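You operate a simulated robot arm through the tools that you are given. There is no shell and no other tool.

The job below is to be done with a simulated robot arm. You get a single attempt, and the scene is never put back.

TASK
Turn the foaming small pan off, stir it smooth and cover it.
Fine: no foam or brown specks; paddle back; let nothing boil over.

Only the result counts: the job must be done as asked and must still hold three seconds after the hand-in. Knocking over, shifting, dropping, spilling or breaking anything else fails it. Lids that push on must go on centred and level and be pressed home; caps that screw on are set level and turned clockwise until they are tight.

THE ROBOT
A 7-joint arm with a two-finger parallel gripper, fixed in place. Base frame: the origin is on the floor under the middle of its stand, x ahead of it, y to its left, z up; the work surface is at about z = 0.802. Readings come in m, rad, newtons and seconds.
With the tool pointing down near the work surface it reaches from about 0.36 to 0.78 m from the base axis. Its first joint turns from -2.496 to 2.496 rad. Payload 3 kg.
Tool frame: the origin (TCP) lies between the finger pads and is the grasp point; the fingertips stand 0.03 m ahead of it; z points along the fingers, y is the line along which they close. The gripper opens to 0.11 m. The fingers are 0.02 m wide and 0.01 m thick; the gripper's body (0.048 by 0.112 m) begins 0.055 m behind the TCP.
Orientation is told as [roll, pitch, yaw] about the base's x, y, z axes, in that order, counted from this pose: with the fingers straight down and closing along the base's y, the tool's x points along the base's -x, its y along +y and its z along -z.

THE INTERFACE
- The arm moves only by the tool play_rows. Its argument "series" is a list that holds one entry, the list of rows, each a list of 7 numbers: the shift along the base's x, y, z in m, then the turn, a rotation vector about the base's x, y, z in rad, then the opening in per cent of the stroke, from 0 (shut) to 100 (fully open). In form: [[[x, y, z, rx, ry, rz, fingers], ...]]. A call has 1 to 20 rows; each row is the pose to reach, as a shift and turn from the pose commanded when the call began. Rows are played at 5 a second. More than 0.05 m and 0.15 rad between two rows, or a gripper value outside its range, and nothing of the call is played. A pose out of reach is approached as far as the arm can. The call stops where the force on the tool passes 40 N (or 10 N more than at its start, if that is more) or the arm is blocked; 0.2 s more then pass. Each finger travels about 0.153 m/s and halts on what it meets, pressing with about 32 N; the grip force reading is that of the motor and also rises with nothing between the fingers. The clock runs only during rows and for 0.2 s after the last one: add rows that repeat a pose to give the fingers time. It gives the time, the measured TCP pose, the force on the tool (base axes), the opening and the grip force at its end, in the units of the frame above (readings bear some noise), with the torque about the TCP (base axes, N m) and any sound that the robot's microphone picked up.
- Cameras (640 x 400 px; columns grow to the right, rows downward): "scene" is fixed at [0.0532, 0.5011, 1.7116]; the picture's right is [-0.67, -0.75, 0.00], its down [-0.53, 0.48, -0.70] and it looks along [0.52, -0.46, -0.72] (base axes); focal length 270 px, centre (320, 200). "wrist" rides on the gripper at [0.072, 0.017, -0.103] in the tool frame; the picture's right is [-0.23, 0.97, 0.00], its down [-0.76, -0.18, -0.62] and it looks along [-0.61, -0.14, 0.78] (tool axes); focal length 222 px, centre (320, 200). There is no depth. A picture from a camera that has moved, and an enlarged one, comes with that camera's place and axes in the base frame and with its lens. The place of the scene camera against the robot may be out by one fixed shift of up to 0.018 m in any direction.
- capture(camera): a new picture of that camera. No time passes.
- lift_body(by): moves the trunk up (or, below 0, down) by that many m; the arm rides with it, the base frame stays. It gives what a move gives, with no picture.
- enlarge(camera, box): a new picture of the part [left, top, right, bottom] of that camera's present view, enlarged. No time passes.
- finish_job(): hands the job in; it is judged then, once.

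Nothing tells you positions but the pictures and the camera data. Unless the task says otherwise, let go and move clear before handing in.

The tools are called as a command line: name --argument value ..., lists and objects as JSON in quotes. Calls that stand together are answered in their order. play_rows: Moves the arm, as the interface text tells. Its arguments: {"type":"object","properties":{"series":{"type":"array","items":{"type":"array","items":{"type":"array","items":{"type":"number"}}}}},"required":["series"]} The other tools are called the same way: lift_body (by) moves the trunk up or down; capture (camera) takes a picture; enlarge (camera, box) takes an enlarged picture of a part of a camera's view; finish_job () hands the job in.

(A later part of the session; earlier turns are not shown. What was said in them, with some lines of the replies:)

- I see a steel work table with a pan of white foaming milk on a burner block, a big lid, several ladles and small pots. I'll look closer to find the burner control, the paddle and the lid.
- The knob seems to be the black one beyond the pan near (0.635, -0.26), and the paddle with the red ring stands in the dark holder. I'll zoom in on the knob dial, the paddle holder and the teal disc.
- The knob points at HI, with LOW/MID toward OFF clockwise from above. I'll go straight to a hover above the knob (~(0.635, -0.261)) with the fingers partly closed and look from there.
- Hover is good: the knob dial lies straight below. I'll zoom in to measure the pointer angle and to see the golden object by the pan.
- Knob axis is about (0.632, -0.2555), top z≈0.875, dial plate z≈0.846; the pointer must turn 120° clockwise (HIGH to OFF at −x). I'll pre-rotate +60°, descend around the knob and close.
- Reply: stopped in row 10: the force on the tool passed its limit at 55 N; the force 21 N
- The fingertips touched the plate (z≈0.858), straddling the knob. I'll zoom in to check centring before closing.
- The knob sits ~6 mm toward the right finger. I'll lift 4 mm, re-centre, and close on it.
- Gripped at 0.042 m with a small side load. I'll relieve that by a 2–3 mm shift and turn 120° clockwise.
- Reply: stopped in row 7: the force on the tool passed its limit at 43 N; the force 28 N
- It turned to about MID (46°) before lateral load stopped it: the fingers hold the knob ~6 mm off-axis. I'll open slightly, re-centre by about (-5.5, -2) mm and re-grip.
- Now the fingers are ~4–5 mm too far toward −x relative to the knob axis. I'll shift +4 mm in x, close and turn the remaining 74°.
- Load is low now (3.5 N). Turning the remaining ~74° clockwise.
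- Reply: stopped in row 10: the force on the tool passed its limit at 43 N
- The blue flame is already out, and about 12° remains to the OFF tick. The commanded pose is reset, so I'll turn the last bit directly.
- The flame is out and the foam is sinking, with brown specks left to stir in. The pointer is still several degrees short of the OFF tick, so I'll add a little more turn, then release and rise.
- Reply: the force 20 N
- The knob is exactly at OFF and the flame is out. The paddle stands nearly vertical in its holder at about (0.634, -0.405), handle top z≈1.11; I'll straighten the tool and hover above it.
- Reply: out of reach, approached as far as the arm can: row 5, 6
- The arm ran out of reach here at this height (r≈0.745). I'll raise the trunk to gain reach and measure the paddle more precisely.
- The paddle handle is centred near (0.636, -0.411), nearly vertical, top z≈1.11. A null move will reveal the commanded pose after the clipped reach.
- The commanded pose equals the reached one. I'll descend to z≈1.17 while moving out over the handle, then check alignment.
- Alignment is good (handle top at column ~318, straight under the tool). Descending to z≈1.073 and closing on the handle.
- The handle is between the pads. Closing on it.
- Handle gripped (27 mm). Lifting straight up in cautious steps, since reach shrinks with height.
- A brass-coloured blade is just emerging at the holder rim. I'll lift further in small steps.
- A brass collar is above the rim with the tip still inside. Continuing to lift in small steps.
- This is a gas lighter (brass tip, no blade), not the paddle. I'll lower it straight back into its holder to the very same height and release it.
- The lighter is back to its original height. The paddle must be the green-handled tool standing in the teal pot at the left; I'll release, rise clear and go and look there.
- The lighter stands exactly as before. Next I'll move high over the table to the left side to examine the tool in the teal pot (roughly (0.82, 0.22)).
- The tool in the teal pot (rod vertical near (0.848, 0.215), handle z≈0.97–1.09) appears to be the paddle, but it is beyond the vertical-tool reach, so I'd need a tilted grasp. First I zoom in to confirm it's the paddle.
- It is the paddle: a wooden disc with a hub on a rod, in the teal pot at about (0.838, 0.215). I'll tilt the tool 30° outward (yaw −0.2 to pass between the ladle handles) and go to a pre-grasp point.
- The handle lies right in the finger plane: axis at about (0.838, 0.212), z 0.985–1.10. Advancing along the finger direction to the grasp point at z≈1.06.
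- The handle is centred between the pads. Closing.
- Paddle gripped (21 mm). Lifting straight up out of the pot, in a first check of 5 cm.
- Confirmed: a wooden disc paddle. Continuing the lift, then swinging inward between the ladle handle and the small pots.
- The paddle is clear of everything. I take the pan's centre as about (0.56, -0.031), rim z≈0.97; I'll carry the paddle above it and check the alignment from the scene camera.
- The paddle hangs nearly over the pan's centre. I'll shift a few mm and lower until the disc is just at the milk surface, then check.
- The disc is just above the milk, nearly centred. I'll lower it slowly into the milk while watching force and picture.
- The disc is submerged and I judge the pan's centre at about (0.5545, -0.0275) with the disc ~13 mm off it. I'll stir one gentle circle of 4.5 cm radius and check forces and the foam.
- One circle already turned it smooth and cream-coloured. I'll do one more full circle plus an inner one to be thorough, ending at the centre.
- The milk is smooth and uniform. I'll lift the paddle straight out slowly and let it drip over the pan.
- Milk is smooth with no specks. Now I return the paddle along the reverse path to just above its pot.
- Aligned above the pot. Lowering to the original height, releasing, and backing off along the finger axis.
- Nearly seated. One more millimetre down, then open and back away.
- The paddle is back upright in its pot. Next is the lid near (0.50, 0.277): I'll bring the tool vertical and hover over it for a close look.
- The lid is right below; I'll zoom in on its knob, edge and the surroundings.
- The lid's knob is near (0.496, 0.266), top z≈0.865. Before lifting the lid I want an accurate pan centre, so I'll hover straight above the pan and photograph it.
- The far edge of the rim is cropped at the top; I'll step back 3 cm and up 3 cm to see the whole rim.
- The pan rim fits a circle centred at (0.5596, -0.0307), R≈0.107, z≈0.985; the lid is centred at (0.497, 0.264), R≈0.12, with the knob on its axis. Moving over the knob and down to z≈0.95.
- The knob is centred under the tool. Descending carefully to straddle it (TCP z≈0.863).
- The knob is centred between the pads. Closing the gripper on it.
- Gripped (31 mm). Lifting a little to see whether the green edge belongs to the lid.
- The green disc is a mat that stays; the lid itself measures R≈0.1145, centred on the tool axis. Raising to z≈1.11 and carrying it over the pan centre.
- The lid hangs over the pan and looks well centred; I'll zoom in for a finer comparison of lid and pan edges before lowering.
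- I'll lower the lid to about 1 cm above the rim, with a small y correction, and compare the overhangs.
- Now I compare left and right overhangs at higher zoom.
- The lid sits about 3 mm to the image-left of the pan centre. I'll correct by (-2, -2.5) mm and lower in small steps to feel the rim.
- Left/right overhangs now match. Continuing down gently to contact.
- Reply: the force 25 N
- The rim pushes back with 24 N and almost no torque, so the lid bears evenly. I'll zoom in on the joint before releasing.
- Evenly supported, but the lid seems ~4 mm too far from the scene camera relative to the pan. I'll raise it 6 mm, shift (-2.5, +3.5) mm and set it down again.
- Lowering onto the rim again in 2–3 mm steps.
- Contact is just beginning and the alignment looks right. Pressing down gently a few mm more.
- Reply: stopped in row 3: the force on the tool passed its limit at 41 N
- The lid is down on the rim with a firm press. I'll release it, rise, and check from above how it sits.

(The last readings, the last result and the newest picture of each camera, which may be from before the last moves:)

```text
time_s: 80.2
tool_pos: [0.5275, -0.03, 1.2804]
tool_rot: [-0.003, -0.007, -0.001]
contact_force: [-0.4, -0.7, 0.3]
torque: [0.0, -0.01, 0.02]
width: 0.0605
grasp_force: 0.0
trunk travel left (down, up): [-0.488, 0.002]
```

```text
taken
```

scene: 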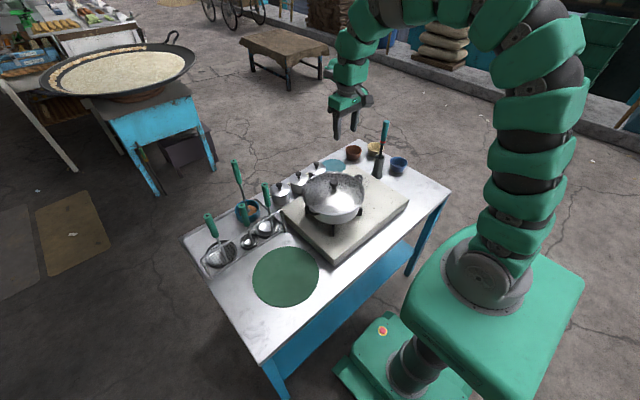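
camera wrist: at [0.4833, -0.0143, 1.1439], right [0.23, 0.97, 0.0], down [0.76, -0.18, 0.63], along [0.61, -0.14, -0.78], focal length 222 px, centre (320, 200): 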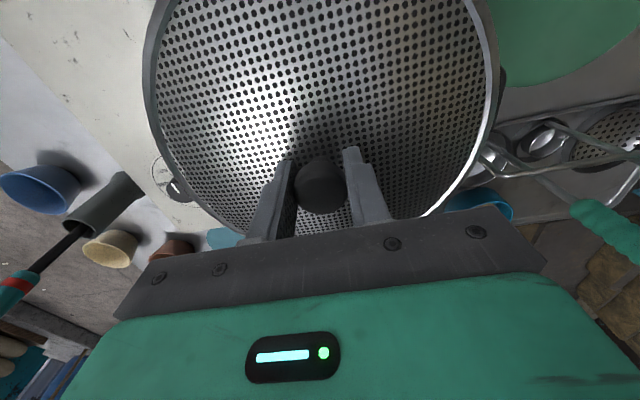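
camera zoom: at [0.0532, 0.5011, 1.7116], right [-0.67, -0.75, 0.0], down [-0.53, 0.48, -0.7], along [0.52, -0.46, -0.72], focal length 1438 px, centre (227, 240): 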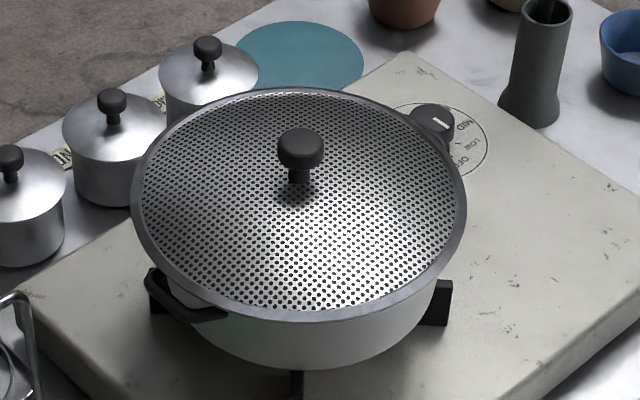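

After release the lid appears to have slid a few mm toward +y (left handle of the pan shows more than the right). I'll zoom in to judge tilt and seating.

enlarge --camera "scene" --box '[308, 195, 364, 226]'

enlarge --camera "scene" --box '[300, 165, 375, 205]'

enlarge --camera "wrist" --box '[270, 0, 410, 100]'

enlarge --camera "wrist" --box '[240, 70, 400, 180]'

```text
11.43 times, centred on (336, 210) of scene
camera zoom: at [0.0532, 0.5011, 1.7116], right [-0.67, -0.75, 0.0], down [-0.53, 0.48, -0.7], along [0.52, -0.46, -0.72], focal length 3081 px, centre (137, 80)
```

zoom: 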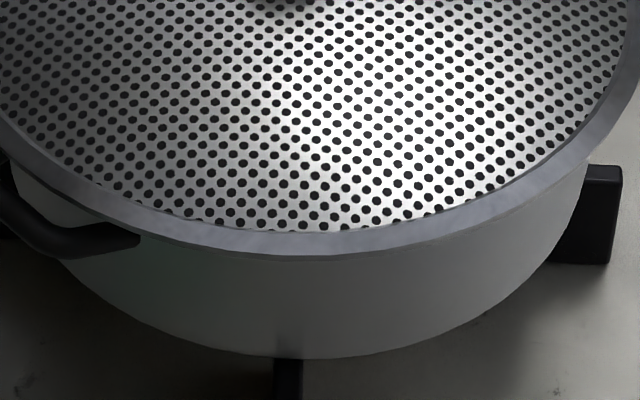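

```text
8.53 times, centred on (338, 185) of scene
camera zoom: at [0.0532, 0.5011, 1.7116], right [-0.67, -0.75, 0.0], down [-0.53, 0.48, -0.7], along [0.52, -0.46, -0.72], focal length 2300 px, centre (171, 328)
```

zoom: 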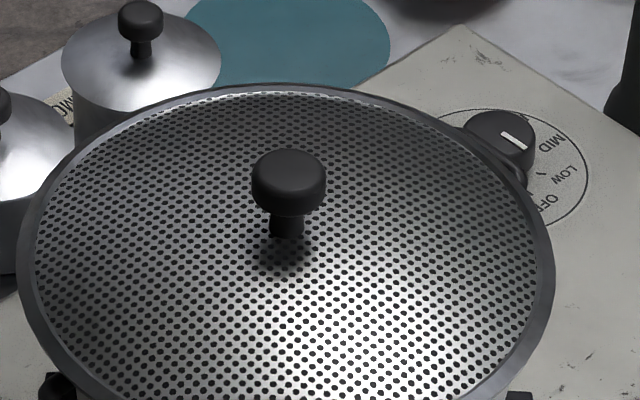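

```text
4.00 times, centred on (340, 50) of wrist
camera zoom: at [0.4536, -0.0143, 1.3836], right [0.23, 0.97, 0.0], down [0.76, -0.18, 0.63], along [0.61, -0.14, -0.78], focal length 888 px, centre (240, 800)
```

zoom: 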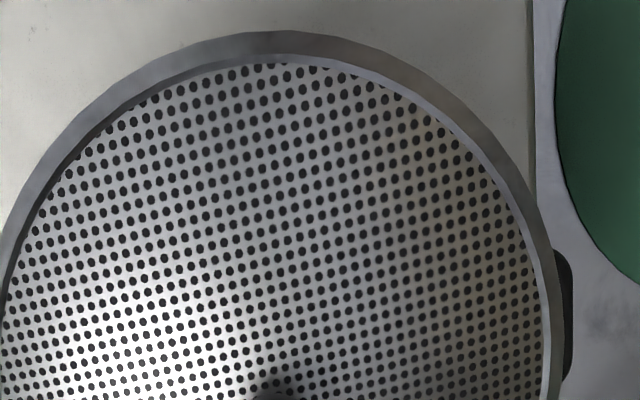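

```text
3.64 times, centred on (320, 125) of wrist
camera zoom: at [0.4536, -0.0143, 1.3836], right [0.23, 0.97, 0.0], down [0.76, -0.18, 0.63], along [0.61, -0.14, -0.78], focal length 808 px, centre (320, 473)
```

zoom: 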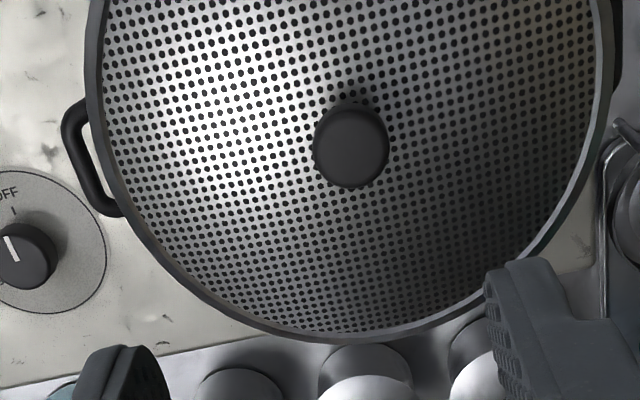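

The lid is offset about 7 mm toward +y and may not be seated. I'll look at it from the +y side with a tilted, yawed wrist camera to see gap and tilt.

play_rows --series '[[[0, 0.04, 0, -0.034, -0.034, -0.1277, 55], [0.001, 0.08, 0, -0.0679, -0.0679, -0.2554, 55], [0.001, 0.12, 0, -0.1019, -0.1019, -0.3831, 55], [0.002, 0.16, 0, -0.1359, -0.1359, -0.5107, 55], [0.002, 0.2, 0, -0.1698, -0.1698, -0.6384, 55], [0.0025, 0.23, -0.01, -0.2038, -0.2038, -0.7661, 55], [0.0025, 0.23, -0.05, -0.2378, -0.2378, -0.8938, 55], [0.0025, 0.23, -0.095, -0.2717, -0.2717, -1.0215, 55], [0.0025, 0.23, -0.14, -0.3057, -0.3057, -1.1492, 55], [0.0025, 0.23, -0.185, -0.3397, -0.3397, -1.2768, 55], [0.0025, 0.23, -0.23, -0.3736, -0.3736, -1.4045, 55], [0.0025, 0.23, -0.265, -0.4076, -0.4076, -1.5322, 55], [0.0025, 0.23, -0.265, -0.4076, -0.4076, -1.5322, 55]]]'

capture --camera "wrist"

capture --camera "scene"

```text
time_s: 83.0
tool_pos: [0.5294, 0.1969, 1.0138]
tool_rot: [-0.002, -0.53, -1.572]
contact_force: [-0.2, 0.6, -1.4]
torque: [0.02, -0.03, 0.03]
width: 0.0606
grasp_force: 0.1
trunk travel left (down, up): [-0.488, 0.002]
```

```text
taken
camera wrist: at [0.5457, 0.3113, 1.0672], right [0.97, -0.2, 0.11], down [-0.18, -0.34, 0.92], along [-0.14, -0.92, -0.37], focal length 222 px, centre (320, 200)
```

wrist: 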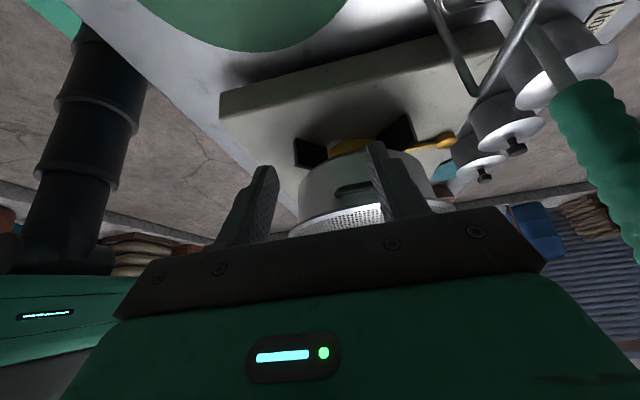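

```text
taken
```

scene: 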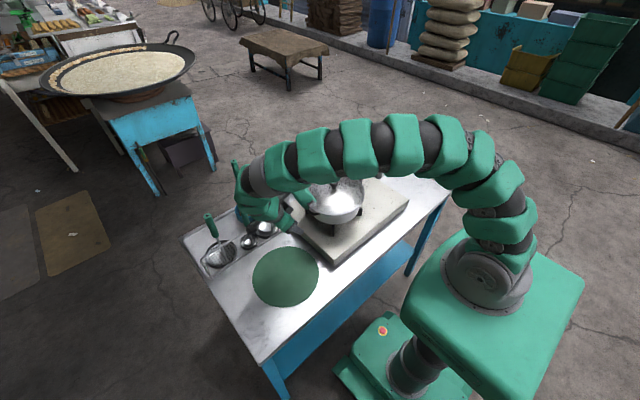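

I see the pan's side with the lid (image upside down). Zooming in.

enlarge --camera "wrist" --box '[280, 130, 460, 245]'

enlarge --camera "wrist" --box '[282, 180, 372, 240]'

```text
3.48 times, centred on (370, 188) of wrist
camera zoom: at [0.5457, 0.3113, 1.0672], right [0.97, -0.2, 0.11], down [-0.18, -0.34, 0.92], along [-0.14, -0.92, -0.37], focal length 773 px, centre (146, 244)
```

zoom: 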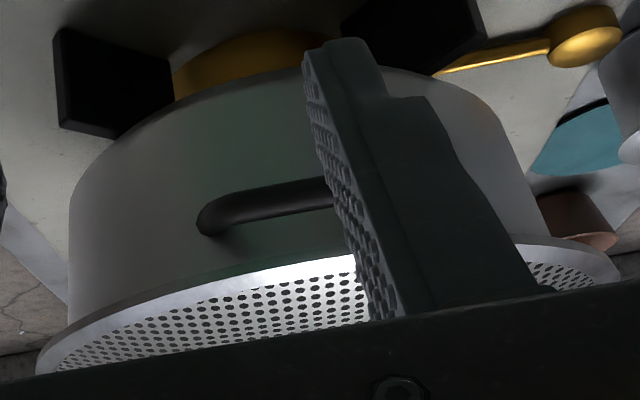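

```text
6.67 times, centred on (327, 210) of wrist
camera zoom: at [0.5457, 0.3113, 1.0672], right [0.97, -0.2, 0.11], down [-0.18, -0.34, 0.92], along [-0.14, -0.92, -0.37], focal length 1481 px, centre (273, 133)
```

zoom: 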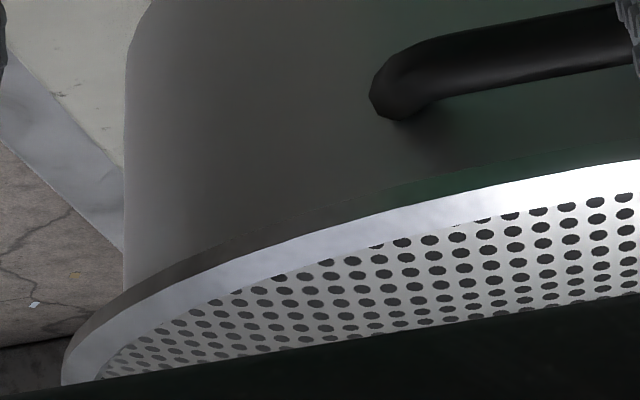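

No gap shows from above, but the joint is hidden by the lid's ring. I'll tilt further to look horizontally at the rim.

play_rows --series '[[[0, 0.01, -0.01, -0.11, 0, 0, 55], [0, 0.02, -0.02, -0.22, 0, 0, 55], [0, 0.03, -0.03, -0.33, 0, 0, 55], [0, 0.03, -0.04, -0.43, 0, 0, 55], [0, 0.03, -0.04, -0.43, 0, 0, 55]]]'

capture --camera "wrist"

enlarge --camera "wrist" --box '[260, 110, 440, 230]'

```text
time_s: 84.2
tool_pos: [0.5311, 0.2301, 0.9764]
tool_rot: [0.0, -0.96, -1.571]
contact_force: [-0.5, -0.4, -0.7]
torque: [-0.06, 0.0, 0.01]
width: 0.0605
grasp_force: 0.0
trunk travel left (down, up): [-0.488, 0.002]
```

```text
taken
camera wrist: at [0.5457, 0.3547, 0.9763], right [0.97, -0.13, 0.19], down [-0.18, 0.07, 0.98], along [-0.14, -0.99, 0.05], focal length 222 px, centre (320, 200)
```

wrist: 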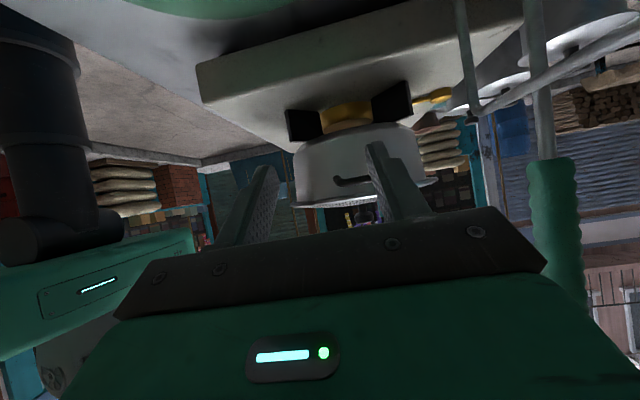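

```text
3.33 times, centred on (350, 170) of wrist
camera zoom: at [0.5457, 0.3547, 0.9763], right [0.97, -0.13, 0.19], down [-0.18, 0.07, 0.98], along [-0.14, -0.99, 0.05], focal length 740 px, centre (220, 300)
```

zoom: 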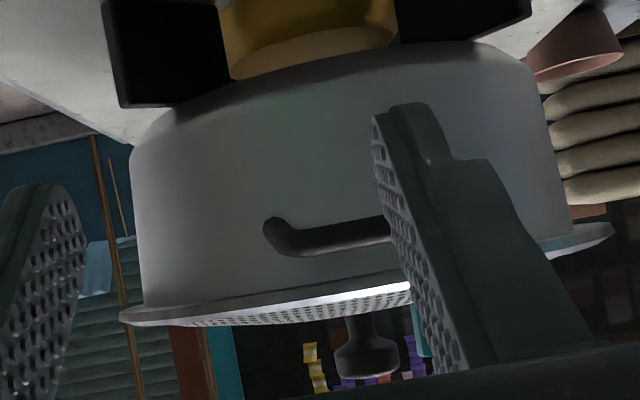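

This low view shows the pan wall, lid ring and knob (upside down). I'll zoom in on the joint.

enlarge --camera "wrist" --box '[285, 180, 345, 220]'

enlarge --camera "wrist" --box '[330, 170, 390, 230]'

enlarge --camera "wrist" --box '[395, 155, 445, 200]'

```text
10.00 times, centred on (315, 200) of wrist
camera zoom: at [0.5457, 0.3547, 0.9763], right [0.97, -0.13, 0.19], down [-0.18, 0.07, 0.98], along [-0.14, -0.99, 0.05], focal length 2221 px, centre (370, 200)
```

zoom: 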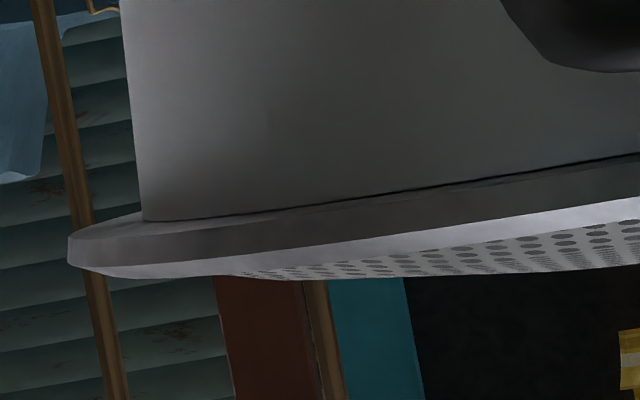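

```text
6.67 times, centred on (360, 200) of wrist
camera zoom: at [0.5457, 0.3547, 0.9763], right [0.97, -0.13, 0.19], down [-0.18, 0.07, 0.98], along [-0.14, -0.99, 0.05], focal length 1481 px, centre (53, 200)
```

zoom: 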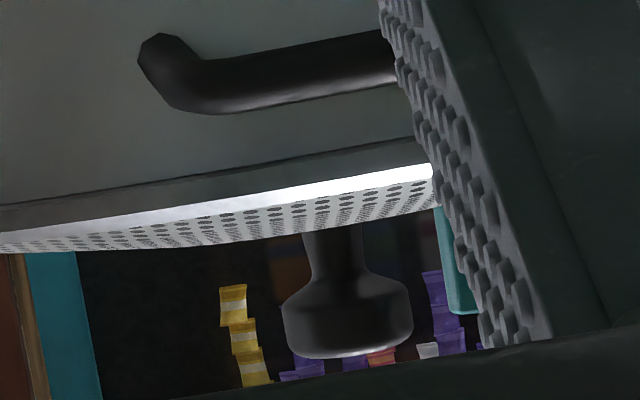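

```text
8.89 times, centred on (420, 178) of wrist
camera zoom: at [0.5457, 0.3547, 0.9763], right [0.97, -0.13, 0.19], down [-0.18, 0.07, 0.98], along [-0.14, -0.99, 0.05], focal length 1974 px, centre (-569, 400)
```

zoom: 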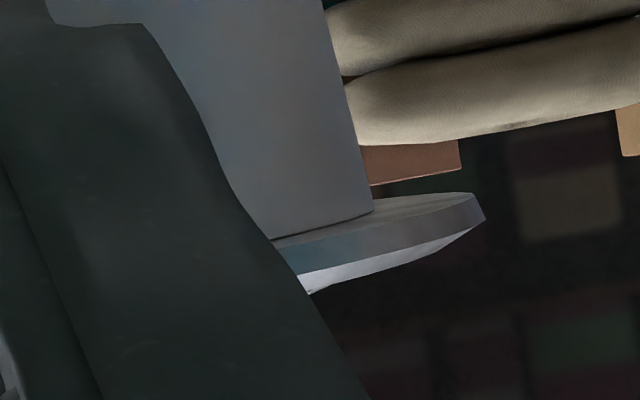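

The lid's flat ring sits flush on the rim all round (level, no gap), it is only ~7 mm off-centre toward +y. I'll go back above it with the tool vertical, then nudge the knob to centre using half-open fingers instead of gripping.

play_rows --series '[[[0, 0, 0.03, 0.0576, 0.0576, 0.1106, 40], [0, 0, 0.07, 0.1152, 0.1152, 0.2213, 40], [0, 0, 0.11, 0.1728, 0.1728, 0.3319, 40], [0, 0, 0.15, 0.2304, 0.2304, 0.4425, 40], [0, 0, 0.19, 0.288, 0.288, 0.5532, 40], [0, -0.005, 0.225, 0.3456, 0.3456, 0.6638, 40], [0.003, -0.035, 0.255, 0.4031, 0.4031, 0.7744, 40], [0.007, -0.075, 0.27, 0.4607, 0.4607, 0.885, 40], [0.012, -0.12, 0.27, 0.5183, 0.5183, 0.9957, 40], [0.017, -0.165, 0.27, 0.5759, 0.5759, 1.1063, 40], [0.022, -0.21, 0.27, 0.6335, 0.6335, 1.2169, 40], [0.0286, -0.245, 0.27, 0.6911, 0.6911, 1.3276, 40], [0.0286, -0.2534, 0.27, 0.7487, 0.7487, 1.4382, 40], [0.0286, -0.2534, 0.27, 0.7487, 0.7487, 1.4382, 40]]]'

capture --camera "wrist"

enlarge --camera "scene" --box '[280, 140, 390, 250]'

```text
time_s: 87.2
tool_pos: [0.56, -0.0243, 1.2469]
tool_rot: [0.0, 0.004, 0.002]
contact_force: [0.3, -0.4, -0.1]
torque: [0.0, 0.04, 0.03]
width: 0.0441
grasp_force: 0.0
trunk travel left (down, up): [-0.488, 0.002]
```

```text
taken
camera wrist: at [0.4864, -0.0081, 1.3494], right [0.23, 0.97, 0.0], down [0.76, -0.18, 0.62], along [0.6, -0.14, -0.78], focal length 222 px, centre (320, 200)
```

wrist: 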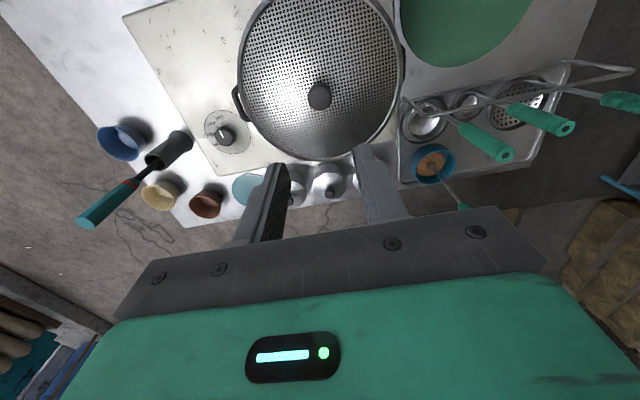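

```text
3.64 times, centred on (335, 195) of scene
camera zoom: at [0.0532, 0.5011, 1.7116], right [-0.67, -0.75, 0.0], down [-0.53, 0.48, -0.7], along [0.52, -0.46, -0.72], focal length 980 px, centre (266, 218)
```

zoom: 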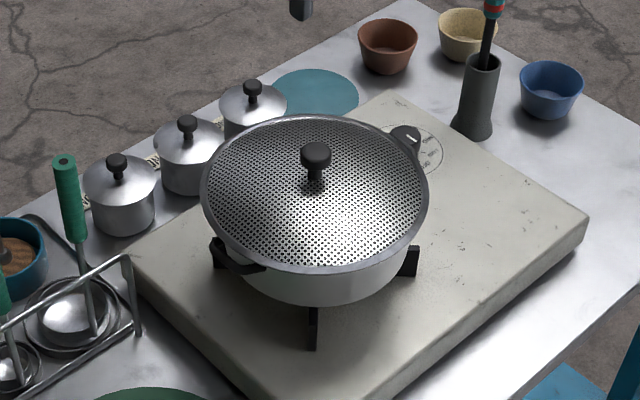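

The knob lies almost directly below. Zooming in to measure knob, lid edge and handles accurately before nudging.

enlarge --camera "wrist" --box '[225, 0, 415, 165]'

enlarge --camera "wrist" --box '[225, 60, 275, 140]'

enlarge --camera "wrist" --box '[370, 20, 420, 100]'

```text
2.42 times, centred on (320, 82) of wrist
camera zoom: at [0.4864, -0.0081, 1.3494], right [0.23, 0.97, 0.0], down [0.76, -0.18, 0.62], along [0.6, -0.14, -0.78], focal length 538 px, centre (320, 485)
```

zoom: 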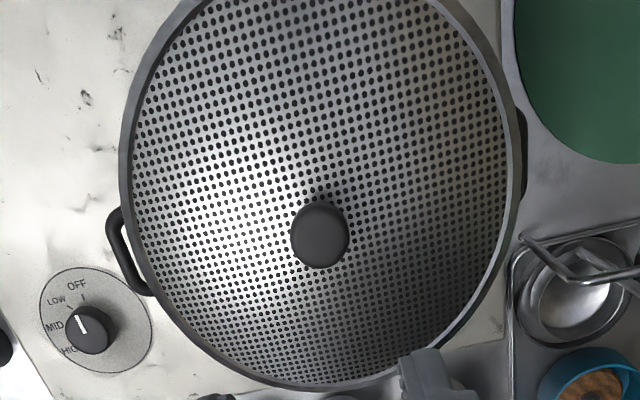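

```text
5.00 times, centred on (250, 100) of wrist
camera zoom: at [0.4864, -0.0081, 1.3494], right [0.23, 0.97, 0.0], down [0.76, -0.18, 0.62], along [0.6, -0.14, -0.78], focal length 1111 px, centre (670, 700)
```

zoom: 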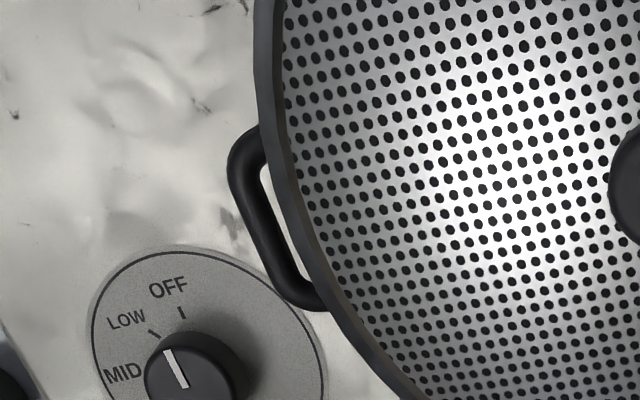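

```text
5.00 times, centred on (395, 60) of wrist
camera zoom: at [0.4864, -0.0081, 1.3494], right [0.23, 0.97, 0.0], down [0.76, -0.18, 0.62], along [0.6, -0.14, -0.78], focal length 1111 px, centre (-55, 900)
```

zoom: 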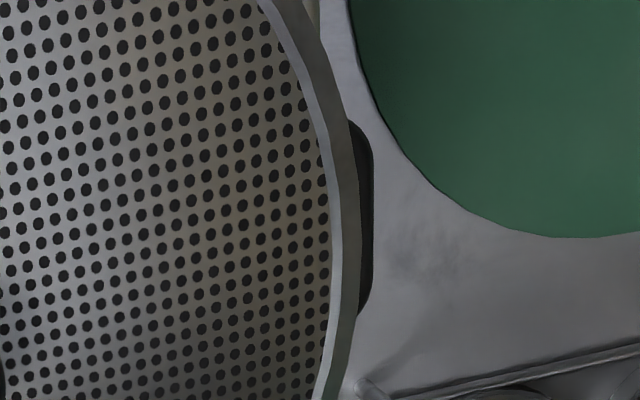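

Lid centre is at about (0.5575, -0.0245) versus the pan at (0.559, -0.0305): a 6 mm nudge toward −y is needed. I'll descend with fingers loosely around the knob (no gripping).

play_rows --series '[[[0, 0, -0.045, 0, 0, 0, 40], [0, 0, -0.09, 0, 0, 0, 40], [0, 0, -0.135, 0, 0, 0, 40], [0, 0, -0.17, 0, 0, 0, 40], [0, 0, -0.19, 0, 0, 0, 40], [0, 0, -0.2, 0, 0, 0, 40], [0, 0, -0.2, 0, 0, 0, 40]]]'

capture --camera "wrist"

enlarge --camera "scene" --box '[300, 155, 375, 230]'

```text
time_s: 88.8
tool_pos: [0.5609, -0.0227, 1.0444]
tool_rot: [-0.003, 0.004, 0.001]
contact_force: [-0.2, 0.5, 0.3]
torque: [0.02, -0.03, 0.01]
width: 0.0443
grasp_force: 0.2
trunk travel left (down, up): [-0.488, 0.002]
```

```text
taken
camera wrist: at [0.4863, -0.0072, 1.1488], right [0.23, 0.97, 0.0], down [0.76, -0.18, 0.62], along [0.6, -0.14, -0.78], focal length 222 px, centre (320, 200)
```

wrist: 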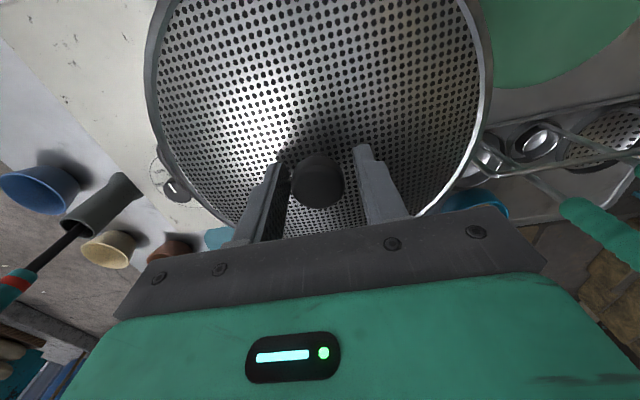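

```text
5.33 times, centred on (338, 192) of scene
camera zoom: at [0.0532, 0.5011, 1.7116], right [-0.67, -0.75, 0.0], down [-0.53, 0.48, -0.7], along [0.52, -0.46, -0.72], focal length 1438 px, centre (227, 240)
```

zoom: 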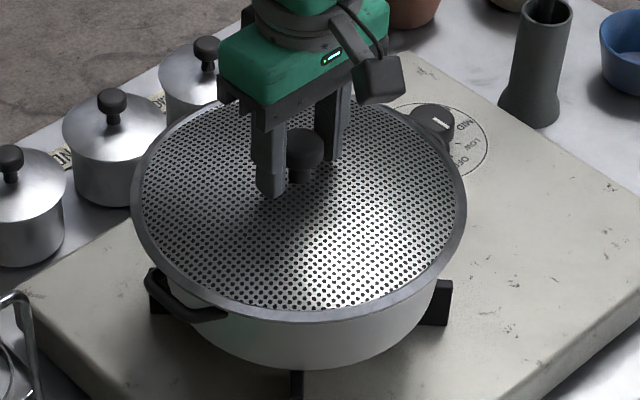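

Fingers straddle the knob freely. Nudging slowly toward −y so the +y finger pushes the knob about 6 mm.

play_rows --series '[[[0, -0.003, 0, 0, 0, 0, 40], [0, -0.006, 0, 0, 0, 0, 40], [0, -0.008, 0, 0, 0, 0, 40], [0, -0.0095, 0, 0, 0, 0, 40], [0, -0.011, 0, 0, 0, 0, 40], [0, -0.012, 0, 0, 0, 0, 40], [0, -0.0133, 0, 0, 0, 0, 40], [0, -0.0133, 0, 0, 0, 0, 40]]]'

capture --camera "wrist"

enlarge --camera "scene" --box '[300, 155, 375, 230]'

```text
time_s: 90.6
tool_pos: [0.5597, -0.0362, 1.0454]
tool_rot: [0.0, 0.002, 0.0]
contact_force: [-0.9, -0.2, 0.4]
torque: [0.0, 0.0, 0.0]
width: 0.0442
grasp_force: 0.1
trunk travel left (down, up): [-0.488, 0.002]
```

```text
taken
camera wrist: at [0.4861, -0.0209, 1.1491], right [0.23, 0.97, 0.0], down [0.76, -0.18, 0.62], along [0.6, -0.14, -0.78], focal length 222 px, centre (320, 200)
```

wrist: 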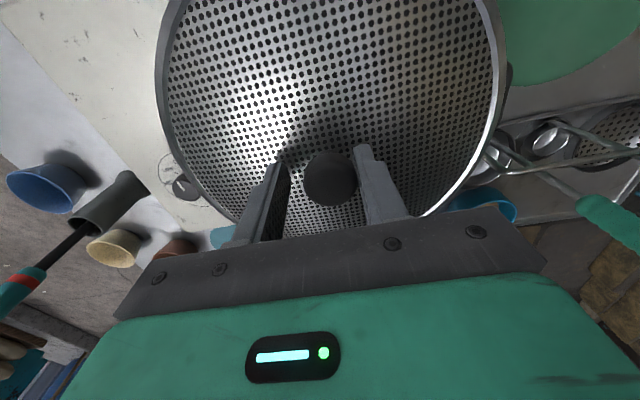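

```text
5.33 times, centred on (338, 192) of scene
camera zoom: at [0.0532, 0.5011, 1.7116], right [-0.67, -0.75, 0.0], down [-0.53, 0.48, -0.7], along [0.52, -0.46, -0.72], focal length 1438 px, centre (227, 240)
```

zoom: 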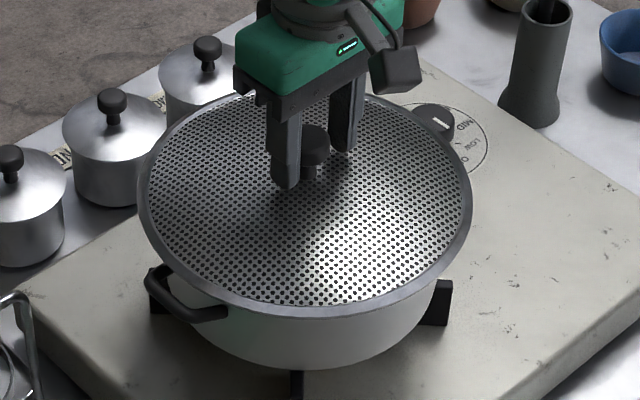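

The lid moved as intended (now centred left/right in the scene view). Backing off the knob slightly and rising for a check from above.

play_rows --series '[[[0, 0.003, 0, 0, 0, 0, 40], [0, 0.0055, 0, 0, 0, 0, 40], [0, 0.0055, 0.03, 0, 0, 0, 40], [0, 0.0055, 0.07, 0, 0, 0, 40], [0, 0.0055, 0.11, 0, 0, 0, 40], [-0.01, 0.0055, 0.15, 0, 0, 0, 40], [-0.02, 0.0055, 0.19, 0, 0, 0, 40], [-0.03, 0.0055, 0.225, 0, 0, 0, 40], [-0.03, 0.0055, 0.235, 0, 0, 0, 40], [-0.03, 0.0055, 0.235, 0, 0, 0, 40]]]'

enlarge --camera "wrist" --box '[220, 0, 420, 190]'

enlarge --camera "wrist" --box '[230, 60, 290, 140]'

enlarge --camera "wrist" --box '[370, 30, 430, 110]'

enlarge --camera "scene" --box '[300, 155, 375, 230]'

```text
time_s: 92.8
tool_pos: [0.5305, -0.0316, 1.2799]
tool_rot: [0.0, 0.003, 0.0]
contact_force: [-0.5, 1.5, 0.7]
torque: [-0.02, -0.02, 0.01]
width: 0.044
grasp_force: 0.1
trunk travel left (down, up): [-0.488, 0.002]
```

```text
2.11 times, centred on (320, 95) of wrist
camera zoom: at [0.4563, -0.0156, 1.3841], right [0.23, 0.97, 0.0], down [0.76, -0.18, 0.62], along [0.6, -0.14, -0.78], focal length 468 px, centre (320, 421)
```

zoom: 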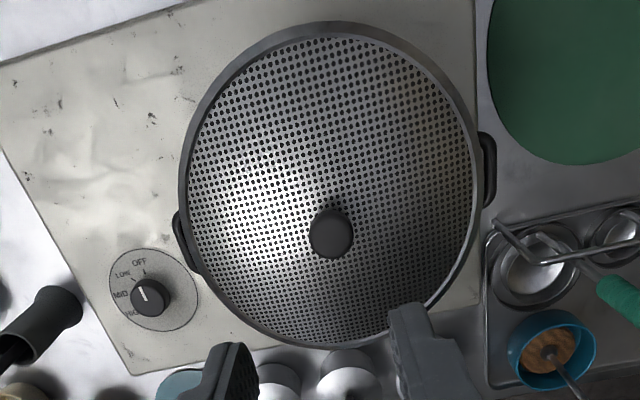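

```text
5.00 times, centred on (260, 100) of wrist
camera zoom: at [0.4563, -0.0156, 1.3841], right [0.23, 0.97, 0.0], down [0.76, -0.18, 0.62], along [0.6, -0.14, -0.78], focal length 1111 px, centre (620, 700)
```

zoom: 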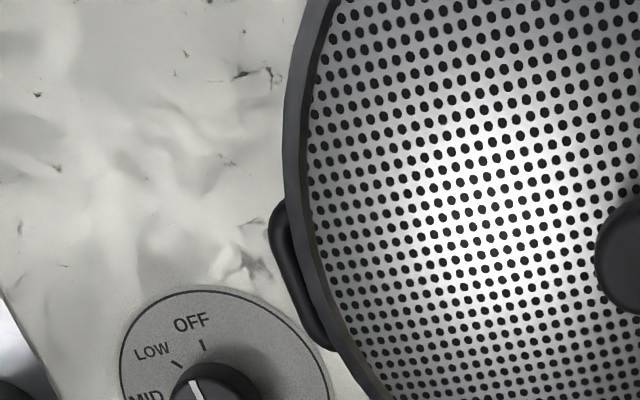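

```text
5.00 times, centred on (400, 70) of wrist
camera zoom: at [0.4563, -0.0156, 1.3841], right [0.23, 0.97, 0.0], down [0.76, -0.18, 0.62], along [0.6, -0.14, -0.78], focal length 1111 px, centre (-80, 850)
```

zoom: 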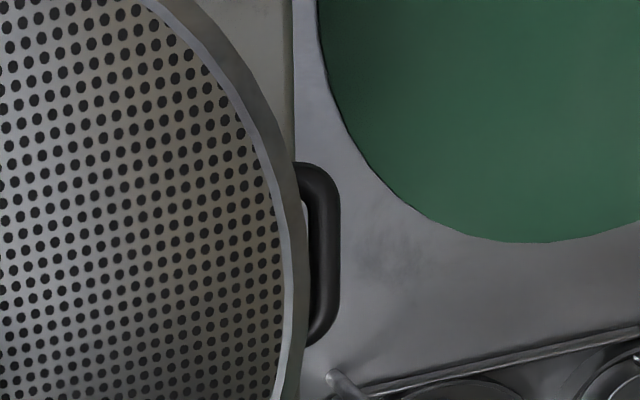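

```text
5.33 times, centred on (338, 192) of scene
camera zoom: at [0.0532, 0.5011, 1.7116], right [-0.67, -0.75, 0.0], down [-0.53, 0.48, -0.7], along [0.52, -0.46, -0.72], focal length 1438 px, centre (227, 240)
```

zoom: 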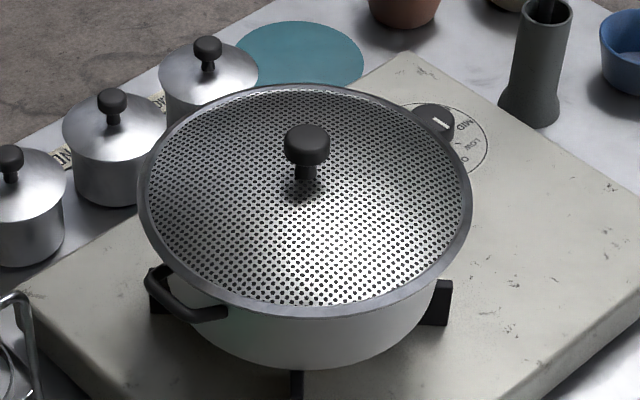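

The lid now measures centred at (0.5587, -0.0308) against the pan's (0.5595, -0.0306), flush and level. I'll move the arm clear and take final pictures of everything.

play_rows --series '[[[-0.02, 0.01, 0.03, 0, 0, 0, 60], [-0.045, 0.03, 0.06, 0, 0, 0, 60], [-0.07, 0.055, 0.09, 0, 0, 0, 60], [-0.095, 0.08, 0.12, 0, 0, 0, 60], [-0.12, 0.11, 0.14, 0, 0, 0, 60], [-0.145, 0.14, 0.16, 0, 0, 0, 60], [-0.15, 0.17, 0.175, 0, 0, 0, 60], [-0.15, 0.19, 0.18, 0, 0, 0, 60], [-0.15, 0.19, 0.18, 0, 0, 0, 60]]]'

capture --camera "scene"

capture --camera "wrist"

enlarge --camera "scene" --box '[180, 110, 460, 310]'

enlarge --camera "wrist" --box '[130, 30, 330, 230]'

```text
time_s: 94.8
tool_pos: [0.3788, 0.16, 1.4596]
tool_rot: [-0.002, 0.005, -0.001]
contact_force: [0.9, 0.8, -0.6]
torque: [-0.01, 0.01, -0.01]
width: 0.0658
grasp_force: 0.0
trunk travel left (down, up): [-0.488, 0.002]
```

```text
taken
```

scene: 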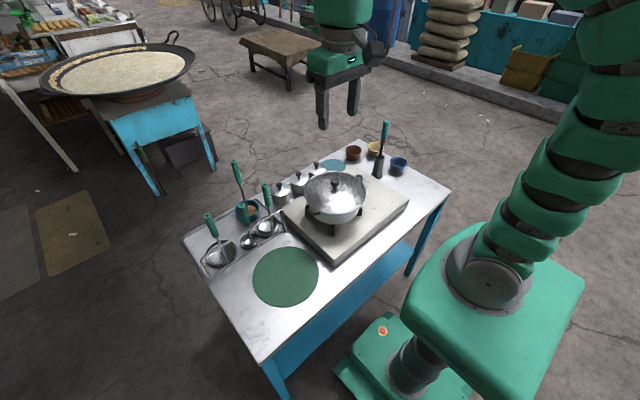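

```text
taken
camera wrist: at [0.3056, 0.1753, 1.5646], right [0.23, 0.97, 0.0], down [0.76, -0.18, 0.62], along [0.6, -0.14, -0.78], focal length 222 px, centre (320, 200)
```

wrist: 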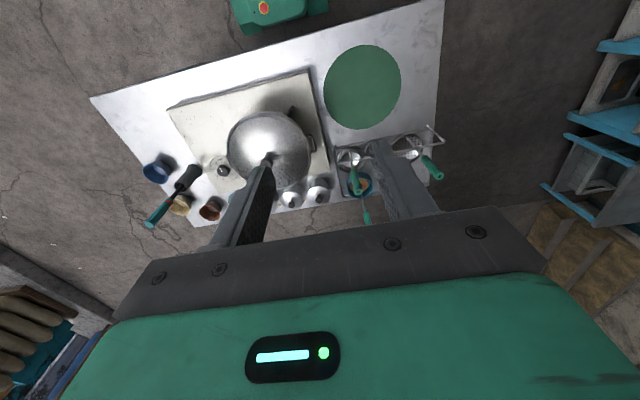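

```text
2.00 times, centred on (320, 210) of scene
camera zoom: at [0.0532, 0.5011, 1.7116], right [-0.67, -0.75, 0.0], down [-0.53, 0.48, -0.7], along [0.52, -0.46, -0.72], focal length 539 px, centre (320, 180)
```

zoom: 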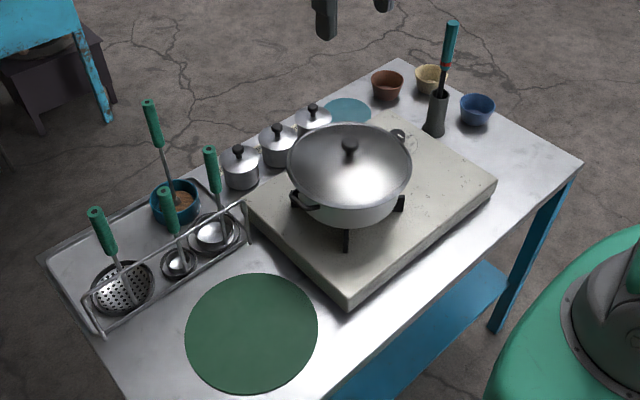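

```text
2.00 times, centred on (230, 130) of wrist
camera zoom: at [0.3056, 0.1753, 1.5646], right [0.23, 0.97, 0.0], down [0.76, -0.18, 0.62], along [0.6, -0.14, -0.78], focal length 444 px, centre (500, 340)
```

zoom: 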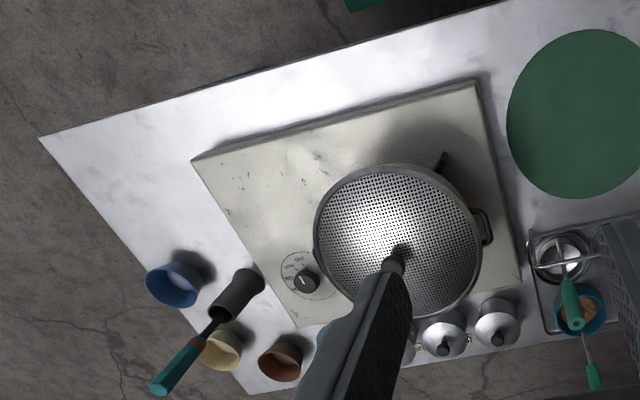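

Everything is in place: the burner is off, the milk is stirred smooth, and the paddle is back in its pot. The lid sits centred and flush on the pan, the lighter is back in its holder, and the arm is clear. Handing in.

finish_job

```text
The job is handed in.
```

The small pan is off, stirred smooth and covered, and I have handed the job in; I don't have the verdict.

- **Burner:** the knob points at OFF and the flame is out. I saw nothing boil over.
- **Milk:** after about two and a half circles with the paddle it was an even cream colour, with no foam or brown specks. The lid now hides it.
- **Paddle:** it stands upright in its teal pot again.
- **Lid:** it lies flush on the pan's rim, about 1 to 3 mm off centre. I pressed it down with about 40 N. It slid about 7 mm when I let go, so I nudged it back to the middle and did not press it again.

I first lifted the gas lighter by mistake, thinking it was the paddle. I put it straight back in its holder, and it looks the same as before. The arm is clear of the table.
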